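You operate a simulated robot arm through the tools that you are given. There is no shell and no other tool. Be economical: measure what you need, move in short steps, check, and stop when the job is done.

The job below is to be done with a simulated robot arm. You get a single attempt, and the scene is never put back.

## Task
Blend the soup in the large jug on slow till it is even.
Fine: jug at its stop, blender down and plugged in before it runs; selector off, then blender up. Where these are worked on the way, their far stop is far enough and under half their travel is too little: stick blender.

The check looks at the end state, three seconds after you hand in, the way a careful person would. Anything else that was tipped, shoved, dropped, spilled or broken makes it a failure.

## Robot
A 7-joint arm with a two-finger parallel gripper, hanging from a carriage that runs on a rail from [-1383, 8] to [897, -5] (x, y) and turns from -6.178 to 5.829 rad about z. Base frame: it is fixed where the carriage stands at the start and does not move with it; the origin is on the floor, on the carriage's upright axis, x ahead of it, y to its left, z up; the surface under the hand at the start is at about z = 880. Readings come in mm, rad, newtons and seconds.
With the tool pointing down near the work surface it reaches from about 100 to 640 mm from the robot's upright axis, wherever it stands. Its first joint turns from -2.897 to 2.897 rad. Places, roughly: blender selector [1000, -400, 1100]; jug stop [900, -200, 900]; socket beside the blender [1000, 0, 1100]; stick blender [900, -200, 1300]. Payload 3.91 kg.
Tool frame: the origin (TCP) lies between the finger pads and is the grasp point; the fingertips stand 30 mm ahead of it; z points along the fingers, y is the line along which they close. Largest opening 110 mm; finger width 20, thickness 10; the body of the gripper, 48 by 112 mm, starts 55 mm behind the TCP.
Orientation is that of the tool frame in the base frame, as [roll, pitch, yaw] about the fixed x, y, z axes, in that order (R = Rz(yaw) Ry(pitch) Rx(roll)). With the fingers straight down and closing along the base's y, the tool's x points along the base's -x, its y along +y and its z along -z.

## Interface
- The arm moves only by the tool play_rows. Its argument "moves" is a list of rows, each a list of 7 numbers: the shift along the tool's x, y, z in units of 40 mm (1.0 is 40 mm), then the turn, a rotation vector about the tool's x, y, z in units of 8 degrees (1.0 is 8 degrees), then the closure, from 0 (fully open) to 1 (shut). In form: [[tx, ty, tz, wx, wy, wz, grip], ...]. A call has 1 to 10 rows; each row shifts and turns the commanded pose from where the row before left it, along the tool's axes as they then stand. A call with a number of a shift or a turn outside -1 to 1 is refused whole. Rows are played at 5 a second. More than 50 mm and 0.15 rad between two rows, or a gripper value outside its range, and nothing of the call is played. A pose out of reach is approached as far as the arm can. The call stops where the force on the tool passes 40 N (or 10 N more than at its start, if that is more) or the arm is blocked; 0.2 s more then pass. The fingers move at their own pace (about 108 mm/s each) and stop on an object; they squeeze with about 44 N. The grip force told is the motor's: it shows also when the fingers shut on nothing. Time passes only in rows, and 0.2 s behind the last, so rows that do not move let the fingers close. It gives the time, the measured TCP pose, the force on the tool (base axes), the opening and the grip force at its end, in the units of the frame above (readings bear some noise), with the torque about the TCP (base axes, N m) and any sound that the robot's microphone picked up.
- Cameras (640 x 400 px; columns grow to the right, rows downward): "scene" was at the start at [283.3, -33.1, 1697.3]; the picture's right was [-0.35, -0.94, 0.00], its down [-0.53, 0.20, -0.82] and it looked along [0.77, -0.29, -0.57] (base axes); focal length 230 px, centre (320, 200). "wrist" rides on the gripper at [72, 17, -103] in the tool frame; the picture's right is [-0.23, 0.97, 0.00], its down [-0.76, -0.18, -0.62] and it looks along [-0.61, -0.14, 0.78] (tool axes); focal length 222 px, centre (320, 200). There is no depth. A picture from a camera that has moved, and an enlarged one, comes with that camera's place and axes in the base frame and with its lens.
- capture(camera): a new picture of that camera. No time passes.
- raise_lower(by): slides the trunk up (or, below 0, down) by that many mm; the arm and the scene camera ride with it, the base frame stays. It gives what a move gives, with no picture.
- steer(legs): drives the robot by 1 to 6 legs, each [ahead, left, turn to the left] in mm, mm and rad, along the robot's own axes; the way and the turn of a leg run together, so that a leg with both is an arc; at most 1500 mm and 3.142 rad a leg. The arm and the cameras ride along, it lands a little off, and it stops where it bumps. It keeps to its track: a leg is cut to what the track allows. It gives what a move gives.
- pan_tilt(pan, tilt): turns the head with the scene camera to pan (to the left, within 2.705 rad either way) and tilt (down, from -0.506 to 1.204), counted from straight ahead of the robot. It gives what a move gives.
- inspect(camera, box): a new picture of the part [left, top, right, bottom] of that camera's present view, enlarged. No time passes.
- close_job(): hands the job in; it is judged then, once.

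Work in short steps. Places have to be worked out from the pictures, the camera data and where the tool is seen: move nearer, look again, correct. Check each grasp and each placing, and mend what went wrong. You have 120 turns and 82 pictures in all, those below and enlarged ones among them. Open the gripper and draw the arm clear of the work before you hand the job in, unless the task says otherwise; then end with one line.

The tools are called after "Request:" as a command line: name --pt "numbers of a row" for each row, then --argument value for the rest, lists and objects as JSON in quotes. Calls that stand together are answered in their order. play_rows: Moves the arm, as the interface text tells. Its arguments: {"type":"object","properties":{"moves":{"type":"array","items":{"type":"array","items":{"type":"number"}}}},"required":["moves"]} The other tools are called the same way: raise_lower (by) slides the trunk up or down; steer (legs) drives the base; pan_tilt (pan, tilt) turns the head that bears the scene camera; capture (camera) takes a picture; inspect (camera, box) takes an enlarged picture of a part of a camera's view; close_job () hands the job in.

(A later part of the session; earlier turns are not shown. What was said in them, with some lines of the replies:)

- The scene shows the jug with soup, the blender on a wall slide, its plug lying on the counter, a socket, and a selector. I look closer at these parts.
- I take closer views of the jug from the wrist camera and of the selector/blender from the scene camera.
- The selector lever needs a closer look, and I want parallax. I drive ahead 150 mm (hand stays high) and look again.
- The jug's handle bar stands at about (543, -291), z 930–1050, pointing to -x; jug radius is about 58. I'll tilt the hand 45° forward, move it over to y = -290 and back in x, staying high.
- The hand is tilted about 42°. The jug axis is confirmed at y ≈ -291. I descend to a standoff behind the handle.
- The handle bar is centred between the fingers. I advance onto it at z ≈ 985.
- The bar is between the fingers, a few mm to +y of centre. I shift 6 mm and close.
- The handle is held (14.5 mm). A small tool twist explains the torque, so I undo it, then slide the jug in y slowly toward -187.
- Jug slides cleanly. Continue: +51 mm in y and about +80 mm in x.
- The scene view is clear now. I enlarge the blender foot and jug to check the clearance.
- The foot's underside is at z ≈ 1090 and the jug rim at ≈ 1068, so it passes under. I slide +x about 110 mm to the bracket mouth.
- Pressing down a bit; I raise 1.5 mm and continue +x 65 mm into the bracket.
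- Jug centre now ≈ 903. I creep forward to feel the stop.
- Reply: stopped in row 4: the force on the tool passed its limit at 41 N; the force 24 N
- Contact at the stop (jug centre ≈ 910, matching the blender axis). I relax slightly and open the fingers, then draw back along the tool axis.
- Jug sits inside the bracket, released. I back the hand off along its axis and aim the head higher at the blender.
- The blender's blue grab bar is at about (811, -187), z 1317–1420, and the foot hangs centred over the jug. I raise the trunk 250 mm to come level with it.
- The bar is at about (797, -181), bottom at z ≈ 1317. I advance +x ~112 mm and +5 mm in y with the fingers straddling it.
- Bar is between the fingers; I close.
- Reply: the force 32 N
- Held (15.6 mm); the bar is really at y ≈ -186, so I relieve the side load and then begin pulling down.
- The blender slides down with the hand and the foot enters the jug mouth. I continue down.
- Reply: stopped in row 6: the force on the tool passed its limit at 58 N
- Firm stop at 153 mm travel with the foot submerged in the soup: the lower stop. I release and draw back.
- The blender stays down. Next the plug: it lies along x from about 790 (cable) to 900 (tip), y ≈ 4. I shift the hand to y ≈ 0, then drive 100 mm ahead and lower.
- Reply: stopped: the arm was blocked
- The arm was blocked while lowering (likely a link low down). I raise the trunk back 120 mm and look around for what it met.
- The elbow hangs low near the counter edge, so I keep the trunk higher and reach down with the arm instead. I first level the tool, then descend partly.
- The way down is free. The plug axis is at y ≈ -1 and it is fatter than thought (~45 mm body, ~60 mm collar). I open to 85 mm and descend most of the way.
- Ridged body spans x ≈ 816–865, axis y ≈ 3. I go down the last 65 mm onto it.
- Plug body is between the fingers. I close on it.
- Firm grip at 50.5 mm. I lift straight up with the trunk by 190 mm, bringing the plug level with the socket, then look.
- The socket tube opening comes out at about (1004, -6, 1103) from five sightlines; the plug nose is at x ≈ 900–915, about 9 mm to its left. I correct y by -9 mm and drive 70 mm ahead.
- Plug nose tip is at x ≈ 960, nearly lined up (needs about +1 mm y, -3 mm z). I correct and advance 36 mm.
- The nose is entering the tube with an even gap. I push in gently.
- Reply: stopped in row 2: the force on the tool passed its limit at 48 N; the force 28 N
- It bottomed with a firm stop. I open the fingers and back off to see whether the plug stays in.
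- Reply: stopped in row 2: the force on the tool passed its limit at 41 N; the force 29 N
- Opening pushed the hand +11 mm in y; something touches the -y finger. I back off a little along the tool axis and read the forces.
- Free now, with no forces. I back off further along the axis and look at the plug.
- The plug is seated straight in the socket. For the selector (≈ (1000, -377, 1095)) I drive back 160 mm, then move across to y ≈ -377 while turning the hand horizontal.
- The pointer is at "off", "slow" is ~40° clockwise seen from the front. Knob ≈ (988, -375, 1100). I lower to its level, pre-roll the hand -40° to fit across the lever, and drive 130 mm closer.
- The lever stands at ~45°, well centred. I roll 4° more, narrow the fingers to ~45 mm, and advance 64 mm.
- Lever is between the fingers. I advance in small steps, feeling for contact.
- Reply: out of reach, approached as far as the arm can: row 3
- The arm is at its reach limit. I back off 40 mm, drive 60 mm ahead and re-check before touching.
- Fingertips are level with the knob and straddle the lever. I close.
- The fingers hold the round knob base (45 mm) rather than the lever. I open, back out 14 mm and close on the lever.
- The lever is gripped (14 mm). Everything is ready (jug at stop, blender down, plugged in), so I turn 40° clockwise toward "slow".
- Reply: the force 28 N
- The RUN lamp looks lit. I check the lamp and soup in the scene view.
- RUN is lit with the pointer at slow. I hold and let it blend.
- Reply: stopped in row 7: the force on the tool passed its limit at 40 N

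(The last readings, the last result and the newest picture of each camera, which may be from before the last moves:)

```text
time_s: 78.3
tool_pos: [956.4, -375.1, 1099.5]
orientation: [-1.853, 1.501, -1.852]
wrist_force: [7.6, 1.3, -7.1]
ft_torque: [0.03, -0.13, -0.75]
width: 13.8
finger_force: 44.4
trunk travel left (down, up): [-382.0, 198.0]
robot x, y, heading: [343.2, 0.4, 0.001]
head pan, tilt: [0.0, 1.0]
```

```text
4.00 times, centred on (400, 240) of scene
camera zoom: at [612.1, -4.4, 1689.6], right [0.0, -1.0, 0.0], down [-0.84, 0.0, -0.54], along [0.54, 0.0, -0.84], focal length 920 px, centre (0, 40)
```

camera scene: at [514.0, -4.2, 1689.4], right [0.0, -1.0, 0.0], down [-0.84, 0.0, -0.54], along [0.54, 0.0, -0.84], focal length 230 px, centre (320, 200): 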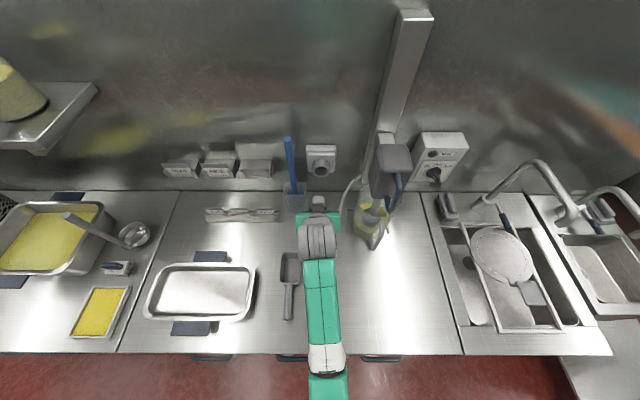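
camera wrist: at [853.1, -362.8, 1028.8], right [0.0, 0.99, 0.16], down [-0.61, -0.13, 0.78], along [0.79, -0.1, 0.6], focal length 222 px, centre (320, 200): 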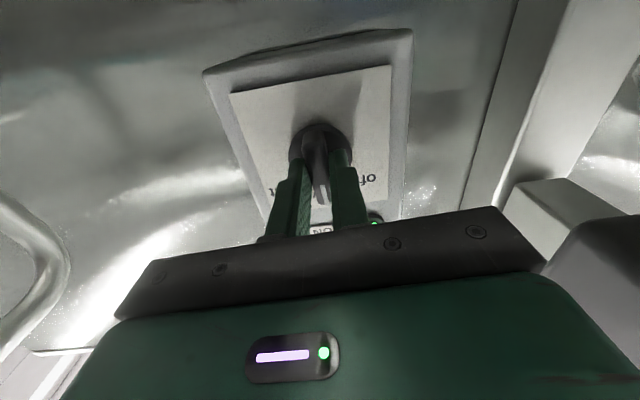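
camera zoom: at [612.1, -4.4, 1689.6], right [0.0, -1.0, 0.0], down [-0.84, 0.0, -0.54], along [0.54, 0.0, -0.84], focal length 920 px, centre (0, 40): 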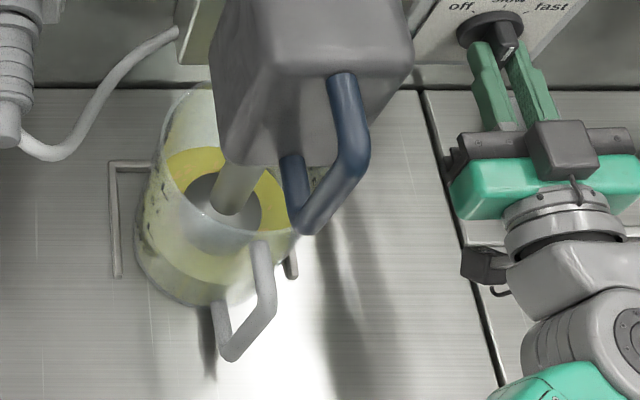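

Surface is turning; I keep it running several seconds more and compare.

Request:
play_rows --pt "0 0 0 0 0 0 1" --pt "0 0 0 0 0 0 1" --pt "0 0 0 0 0 0 1" --pt "0 0 0 0 0 0 1" --pt "0 0 0 0 0 0 1" --pt "0 0 0 0 0 0 1" --pt "0 0 0 0 0 0 1" --pt "0 0 0 0 0 0 1" --pt "0 0 0 0 0 0 1" --pt "0 0 0 0 0 0 1"

Request:
play_rows --pt "0 0 0 0 0 0 1" --pt "0 0 0 0 0 0 1" --pt "0 0 0 0 0 0 1" --pt "0 0 0 0 0 0 1" --pt "0 0 0 0 0 0 1" --pt "0 0 0 0 0 0 1" --pt "0 0 0 0 0 0 1" --pt "0 0 0 0 0 0 1" --pt "0 0 0 0 0 0 1" --pt "0 0 0 0 0 0 1"

Request:
play_rows --pt "0 0 0 0 0 0 1" --pt "0 0 0 0 0 0 1" --pt "0 0 0 0 0 0 1" --pt "0 0 0 0 0 0 1" --pt "0 0 0 0 0 0 1" --pt "0 0 0 0 0 0 1" --pt "0 0 0 0 0 0 1" --pt "0 0 0 0 0 0 1" --pt "0 0 0 0 0 0 1" --pt "0 0 0 0 0 0 1"

Request:
inspect --camera "scene" --box '[360, 190, 440, 290]'

```text
time_s: 80.5
tool_pos: [956.0, -376.0, 1099.3]
orientation: [-1.853, 1.5, -1.85]
wrist_force: [7.6, 2.0, -6.8]
ft_torque: [0.05, 0.11, -0.75]
width: 13.7
finger_force: 45.0
trunk travel left (down, up): [-382.0, 198.0]
robot x, y, heading: [344.9, -1.7, 0.005]
head pan, tilt: [0.0, 1.0]
```

```text
time_s: 82.7
tool_pos: [955.9, -375.0, 1098.7]
orientation: [-1.853, 1.502, -1.849]
wrist_force: [7.0, 1.4, -5.9]
ft_torque: [0.04, 0.15, -0.76]
width: 13.8
finger_force: 45.0
trunk travel left (down, up): [-382.0, 198.0]
robot x, y, heading: [339.4, 0.7, 0.001]
head pan, tilt: [0.0, 1.0]
```

```text
time_s: 84.9
tool_pos: [955.7, -376.5, 1099.8]
orientation: [-1.855, 1.502, -1.849]
wrist_force: [6.8, 2.1, -5.0]
ft_torque: [0.05, 0.12, -0.73]
width: 14.1
finger_force: 45.2
trunk travel left (down, up): [-382.0, 198.0]
robot x, y, heading: [339.6, -0.5, -0.003]
head pan, tilt: [0.0, 1.0]
```

```text
4.00 times, centred on (400, 240) of scene
camera zoom: at [612.0, -4.4, 1689.6], right [0.0, -1.0, 0.0], down [-0.84, 0.0, -0.54], along [0.54, 0.0, -0.84], focal length 920 px, centre (0, 40)
```

zoom: 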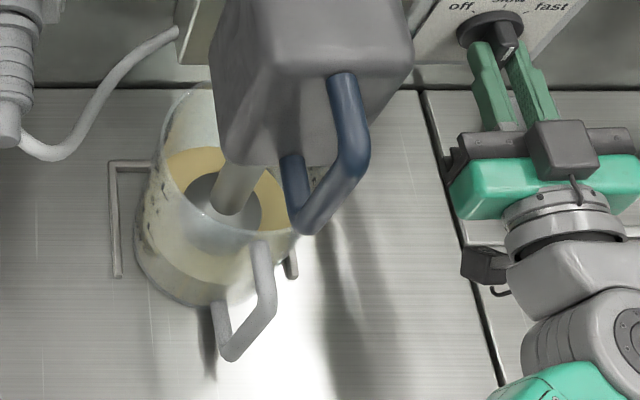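

The soup's colour is shifting from yellow to tan, so it is mixing. I run ~7 s more.

Request:
play_rows --pt "0 0 0 0 0 0 1" --pt "0 0 0 0 0 0 1" --pt "0 0 0 0 0 0 1" --pt "0 0 0 0 0 0 1" --pt "0 0 0 0 0 0 1" --pt "0 0 0 0 0 0 1" --pt "0 0 0 0 0 0 1" --pt "0 0 0 0 0 0 1" --pt "0 0 0 0 0 0 1" --pt "0 0 0 0 0 0 1"

Request:
play_rows --pt "0 0 0 0 0 0 1" --pt "0 0 0 0 0 0 1" --pt "0 0 0 0 0 0 1" --pt "0 0 0 0 0 0 1" --pt "0 0 0 0 0 0 1" --pt "0 0 0 0 0 0 1" --pt "0 0 0 0 0 0 1" --pt "0 0 0 0 0 0 1" --pt "0 0 0 0 0 0 1" --pt "0 0 0 0 0 0 1"

Request:
play_rows --pt "0 0 0 0 0 0 1" --pt "0 0 0 0 0 0 1" --pt "0 0 0 0 0 0 1" --pt "0 0 0 0 0 0 1" --pt "0 0 0 0 0 0 1" --pt "0 0 0 0 0 0 1" --pt "0 0 0 0 0 0 1" --pt "0 0 0 0 0 0 1" --pt "0 0 0 0 0 0 1" --pt "0 0 0 0 0 0 1"

Request:
inspect --camera "scene" --box '[360, 190, 440, 290]'

```text
time_s: 87.1
tool_pos: [955.1, -375.0, 1100.0]
orientation: [-1.855, 1.503, -1.85]
wrist_force: [5.9, 2.1, -4.2]
ft_torque: [0.02, 0.11, -0.75]
width: 14.0
finger_force: 45.0
trunk travel left (down, up): [-382.0, 198.0]
robot x, y, heading: [343.5, -2.4, 0.001]
head pan, tilt: [0.0, 1.0]
```

```text
time_s: 89.3
tool_pos: [955.6, -376.3, 1099.0]
orientation: [-1.854, 1.499, -1.849]
wrist_force: [4.8, 2.9, -4.1]
ft_torque: [0.02, 0.01, -0.71]
width: 14.0
finger_force: 45.0
trunk travel left (down, up): [-382.0, 198.0]
robot x, y, heading: [340.4, -2.1, 0.004]
head pan, tilt: [0.0, 1.0]
```

```text
time_s: 91.5
tool_pos: [955.8, -376.1, 1098.9]
orientation: [-1.854, 1.501, -1.85]
wrist_force: [5.5, 2.7, -2.1]
ft_torque: [0.02, -0.01, -0.73]
width: 13.9
finger_force: 45.0
trunk travel left (down, up): [-382.0, 198.0]
robot x, y, heading: [340.8, -1.4, -0.001]
head pan, tilt: [0.0, 1.0]
```

```text
4.00 times, centred on (400, 240) of scene
camera zoom: at [612.0, -4.4, 1689.6], right [0.0, -1.0, 0.0], down [-0.84, 0.0, -0.54], along [0.54, 0.0, -0.84], focal length 920 px, centre (0, 40)
```

zoom: 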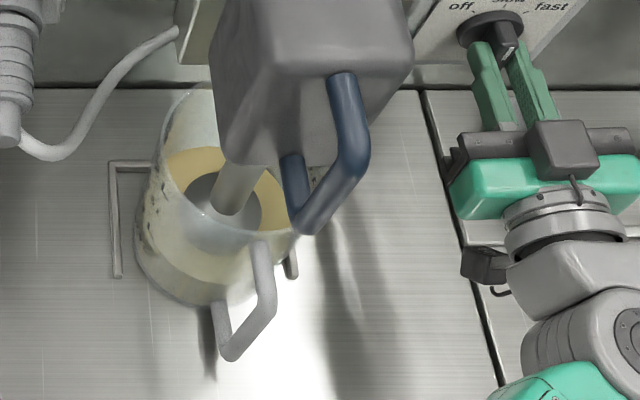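

The colour no longer changes: the soup is even. I turn the selector back to off.

Request:
play_rows --pt "0 0 0 0 0 -0.8 1" --pt "0 0 0 0 0 -0.8 1" --pt "0 0 0 0 0 -0.8 1" --pt "0 0 0 0 0 -0.8 1" --pt "0 0 0 0 0 -0.8 1" --pt "0 0 0 0 0 -0.8 1" --pt "0 0 0 0 0 -0.35 1" --pt "0 0 0 0 0 0 1"

Request:
inspect --camera "scene" --box '[400, 140, 500, 220]'

```text
time_s: 93.3
tool_pos: [955.1, -376.6, 1099.3]
orientation: [-1.597, 0.781, -1.586]
wrist_force: [2.9, 1.9, 3.1]
ft_torque: [0.12, -0.05, -1.12]
width: 14.1
finger_force: 44.7
trunk travel left (down, up): [-382.0, 198.0]
robot x, y, heading: [341.8, -3.3, 0.002]
head pan, tilt: [0.0, 1.0]
```

```text
5.00 times, centred on (450, 180) of scene
camera zoom: at [612.1, -4.6, 1689.6], right [0.0, -1.0, 0.0], down [-0.84, 0.0, -0.54], along [0.54, 0.0, -0.84], focal length 1150 px, centre (-330, 300)
```

zoom: 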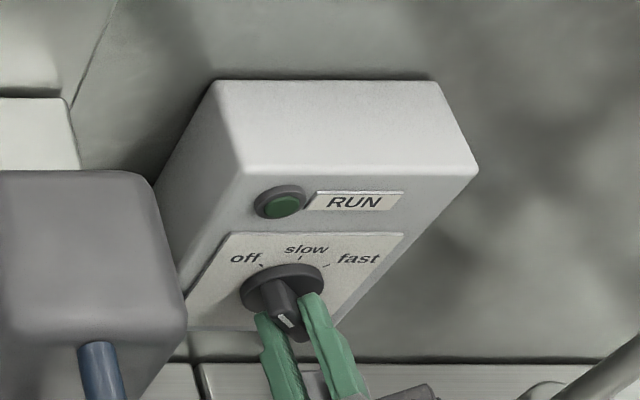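

RUN lamp is out, pointer at off. I open, back off 100 mm, drive back 200 mm, then restore the 45° tilted hand pose.

Request:
play_rows --pt "0 0 0 0 0 0 0.6" --pt "0 0 0 0 0 0 0.6" --pt "0 0 -0.5 0 0 0 0.6" --pt "0 0 -1 0 0 0 0.6" --pt "0 0 -1 0 0 0 0.6"

Request:
steer --legs '[[-200, 0, 0]]'

Request:
play_rows --pt "0 0 0 0 0 0.95 0" --pt "0 0 0 0 0 0.95 0" --pt "0 0 0 0 0 0.95 0" --pt "0 0 0 0 0 0.95 0" --pt "0 0 0 0 0 0.95 0" --pt "0 0 0 0 0 0.9 0"

Request:
play_rows --pt "-0.7 0 0 0 0.95 0 0" --pt "-0.7 0 0 0 0.95 0 0" --pt "-0.7 0 0 0 0.95 0 0" --pt "0 0 0 0 0.95 0 0" --pt "0 0 0 0 0.95 0 0" --pt "0 0 0 0 0.85 0 0"

```text
time_s: 94.5
tool_pos: [855.7, -377.8, 1101.8]
orientation: [-1.599, 0.783, -1.587]
wrist_force: [1.1, 0.2, 0.7]
ft_torque: [0.02, 0.03, 0.01]
width: 43.9
finger_force: 0.1
trunk travel left (down, up): [-382.0, 198.0]
robot x, y, heading: [340.4, 0.1, 0.005]
head pan, tilt: [0.0, 1.0]
```

```text
time_s: 96.1
tool_pos: [656.5, -376.0, 1101.4]
orientation: [-1.6, 0.784, -1.589]
wrist_force: [0.5, 1.0, 0.1]
ft_torque: [0.04, 0.01, 0.01]
width: 44.1
finger_force: 0.1
trunk travel left (down, up): [-382.0, 198.0]
robot x, y, heading: [146.8, 0.7, -0.001]
head pan, tilt: [0.0, 1.0]
```

```text
time_s: 97.5
tool_pos: [658.6, -376.4, 1101.6]
orientation: [2.937, 1.549, 2.94]
wrist_force: [-0.2, -0.5, 0.2]
ft_torque: [-0.01, 0.0, 0.01]
width: 110.1
finger_force: 0.1
trunk travel left (down, up): [-382.0, 198.0]
robot x, y, heading: [142.5, -1.5, -0.006]
head pan, tilt: [0.0, 1.0]
```

```text
time_s: 98.9
tool_pos: [670.8, -377.7, 1185.4]
orientation: [3.138, 0.765, -3.141]
wrist_force: [0.0, 0.5, -0.1]
ft_torque: [-0.02, -0.01, 0.0]
width: 110.1
finger_force: 0.1
trunk travel left (down, up): [-382.0, 198.0]
robot x, y, heading: [141.5, 1.1, 0.004]
head pan, tilt: [0.0, 1.0]
```

Request:
play_rows --pt "-0.17 0.96 -0.035 0 0 0 0" --pt "-0.17 0.96 -0.035 0 0 0 0" --pt "-0.17 0.96 -0.035 0 0 0 0" --pt "-0.17 0.96 -0.035 0 0 0 0" --pt "-0.17 0.96 -0.035 0 0 0 0" --pt "0 0 0 0 0 0 0"

Request:
capture --camera "wrist"

```text
time_s: 100.3
tool_pos: [691.3, -184.1, 1210.4]
orientation: [3.137, 0.771, 3.141]
wrist_force: [0.3, -0.1, 0.4]
ft_torque: [-0.02, -0.01, 0.03]
width: 110.1
finger_force: 0.0
trunk travel left (down, up): [-382.0, 198.0]
robot x, y, heading: [143.6, -4.1, 0.001]
head pan, tilt: [0.0, 1.0]
```

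```text
6 pictures are left
camera wrist: at [569.2, -166.2, 1235.1], right [0.16, 0.97, 0.16], down [0.11, -0.18, 0.98], along [0.98, -0.14, -0.14], focal length 222 px, centre (320, 200)
```

wrist: 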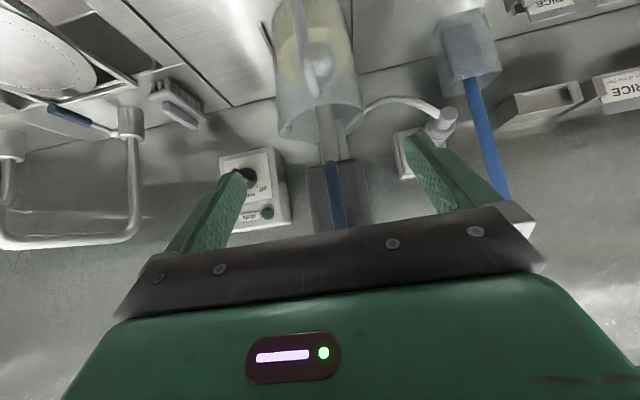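

Bar is between the fingers again. I advance 104 mm onto it and close.

Request:
play_rows --pt "-0.38 0 0.355 0 0 0 0" --pt "-0.38 0 0.355 0 0 0 0" --pt "-0.38 0 0.355 0 0 0 0" --pt "-0.38 0 0.355 0 0 0 0" --pt "-0.38 -0.02 0.355 0 0 0 0" --pt "0 0 0 0 0 0 0.5" --pt "0 0 0 0 0 0 1" --pt "0 0 0 0 0 0 1" --pt "0 0 0 0 0 0 1"

```text
time_s: 102.3
tool_pos: [794.1, -184.7, 1213.5]
orientation: [3.141, 0.77, -3.14]
wrist_force: [0.2, 2.7, 0.4]
ft_torque: [0.02, 0.1, 0.1]
width: 15.6
finger_force: 45.5
trunk travel left (down, up): [-382.0, 198.0]
robot x, y, heading: [141.0, -2.1, 0.0]
head pan, tilt: [0.0, 1.0]
```

Held at 15.6 mm. I lift the blender smoothly.

Request:
play_rows --pt "-0.1 0 -0.103 0 0 0 1" --pt "-0.2 0 -0.206 0 0 0 1" --pt "-0.244 0 -0.251 0 0 0 1" --pt "-0.244 0 -0.251 0 0 0 1" --pt "-0.244 0 -0.251 0 0 0 1" --pt "-0.244 0 -0.251 0 0 0 1" --pt "-0.244 0 -0.251 0 0 0 1" --pt "-0.244 0 -0.251 0 0 0 1" --pt "-0.244 0 -0.251 0 0 0 1"

```text
time_s: 104.3
tool_pos: [794.3, -185.9, 1329.4]
orientation: [3.139, 0.764, 3.14]
wrist_force: [-6.9, 6.3, -4.2]
ft_torque: [0.05, 0.42, 0.21]
width: 16.0
finger_force: 45.1
trunk travel left (down, up): [-382.0, 198.0]
robot x, y, heading: [144.1, -0.5, 0.002]
head pan, tilt: [0.0, 1.0]
```

Up 116 mm of 153; I continue to the upper stop.

Request:
play_rows --pt "-0.2 0 -0.206 0 0 0 1" --pt "-0.2 0 -0.206 0 0 0 1" --pt "-0.15 0 -0.155 0 0 0 1" --pt "-0.1 0 -0.103 0 0 0 1" --pt "-0.1 0 -0.103 0 0 0 1" --pt "-0.1 0 -0.103 0 0 0 1"

Request:
capture --camera "scene"

```text
time_s: 105.6
tool_pos: [793.1, -185.4, 1369.1]
orientation: [3.135, 0.751, 3.135]
wrist_force: [-5.7, 1.0, -8.9]
ft_torque: [-0.02, -0.49, 0.1]
width: 15.5
finger_force: 45.3
trunk travel left (down, up): [-382.0, 198.0]
robot x, y, heading: [141.9, 1.5, -0.005]
head pan, tilt: [0.0, 1.0]
stopped in row 6: the force on the tool passed its limit at 76 N (the readings are from after the stop); the commanded pose is now the measured one
```

```text
5 pictures are left
camera scene: at [413.4, -3.5, 1689.5], right [0.0, -1.0, 0.0], down [-0.84, 0.0, -0.54], along [0.54, 0.0, -0.84], focal length 230 px, centre (320, 200)
```

scene: 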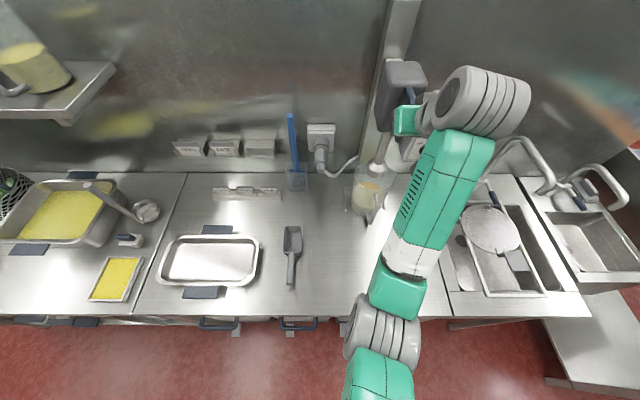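

Upper stop reached (1369, as at the start). I release and retreat, and look at another jug that stands on a shelf to the left.

Request:
play_rows --pt "0 0 0 0 0 0 0.5" --pt "0 0 0 0 0 0 0" --pt "0 0 0 0 0 0 0" --pt "0 0 -0.6 0 0 0 0" --pt "0 0 -1 0 0 0 0" --pt "0 0 -1 0 0 0 0" --pt "0 0 -1 0 0 0 0"

Request:
pan_tilt --pan 0.35 --tilt 0.6

Request:
capture --camera "scene"

```text
time_s: 107.2
tool_pos: [695.1, -183.4, 1475.0]
orientation: [3.135, 0.755, 3.138]
wrist_force: [-0.3, 0.2, 0.6]
ft_torque: [-0.03, 0.01, -0.03]
width: 109.6
finger_force: 0.0
trunk travel left (down, up): [-382.0, 198.0]
robot x, y, heading: [144.3, -0.3, -0.001]
head pan, tilt: [0.0, 1.0]
```

```text
time_s: 108.0
tool_pos: [696.4, -184.3, 1475.9]
orientation: [3.137, 0.76, 3.138]
wrist_force: [0.1, 0.7, 0.1]
ft_torque: [0.0, -0.02, 0.03]
width: 109.9
finger_force: 0.1
trunk travel left (down, up): [-382.0, 198.0]
robot x, y, heading: [140.2, -0.2, 0.001]
head pan, tilt: [0.351, 0.6]
```

```text
4 pictures are left
camera scene: at [427.6, 26.6, 1721.4], right [0.34, -0.94, 0.0], down [-0.53, -0.19, -0.82], along [0.78, 0.28, -0.57], focal length 230 px, centre (320, 200)
```

scene: 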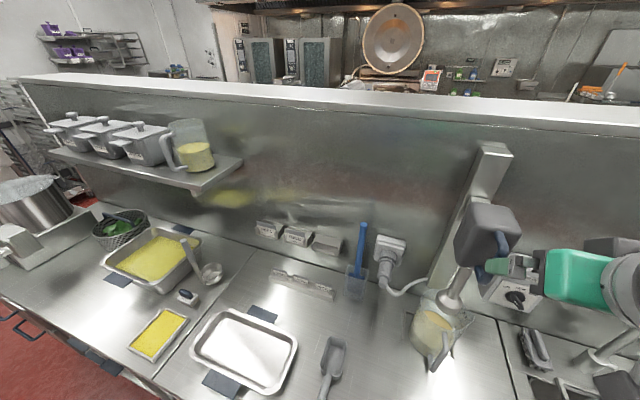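

Request:
inspect --camera "scene" --box '[140, 100, 260, 210]'

Request:
inspect --camera "scene" --box '[380, 200, 540, 380]'

```text
3.64 times, centred on (200, 155) of scene
camera zoom: at [427.6, 26.6, 1721.4], right [0.34, -0.94, 0.0], down [-0.53, -0.19, -0.82], along [0.78, 0.28, -0.57], focal length 836 px, centre (756, 364)
```

zoom: 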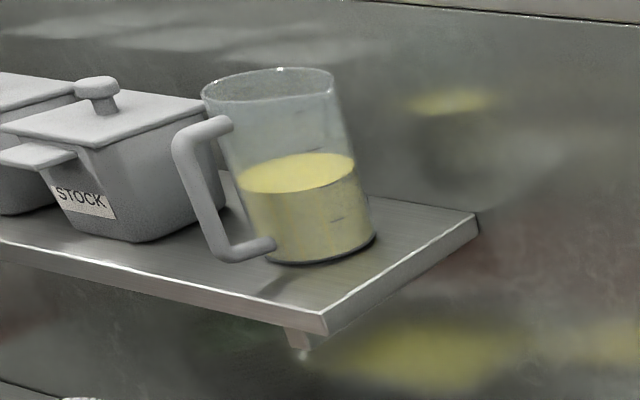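

```text
2.22 times, centred on (460, 290) of scene
camera zoom: at [427.6, 26.6, 1721.4], right [0.34, -0.94, 0.0], down [-0.53, -0.19, -0.82], along [0.78, 0.28, -0.57], focal length 511 px, centre (9, 0)
```

zoom: 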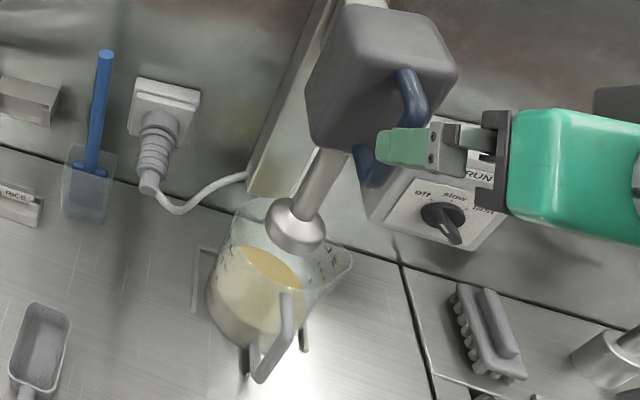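

The shelf jug is the smaller one, and ours (2 L marks) sits in the bracket with evenly blended soup. The plug is in, the selector is off and the blender is up. I drive back a little for clearance.

Request:
steer --legs '[[-120, 0, 0]]'

```text
time_s: 109.3
tool_pos: [576.6, -185.1, 1475.4]
orientation: [3.138, 0.76, 3.138]
wrist_force: [0.4, -0.4, -0.1]
ft_torque: [-0.01, 0.05, 0.01]
width: 109.9
finger_force: 0.0
trunk travel left (down, up): [-382.0, 198.0]
robot x, y, heading: [22.5, -0.9, -0.004]
head pan, tilt: [0.351, 0.6]
```

Everything is in its end state and the arm is clear, so I hand in the job.

Request:
close_job

```text
The job is handed in.
```

I blended the soup in the large jug on slow until its colour stopped changing. At hand-in the jug was at its stop, the plug in its socket, the selector off, the blender at its top stop, and the gripper open and clear.
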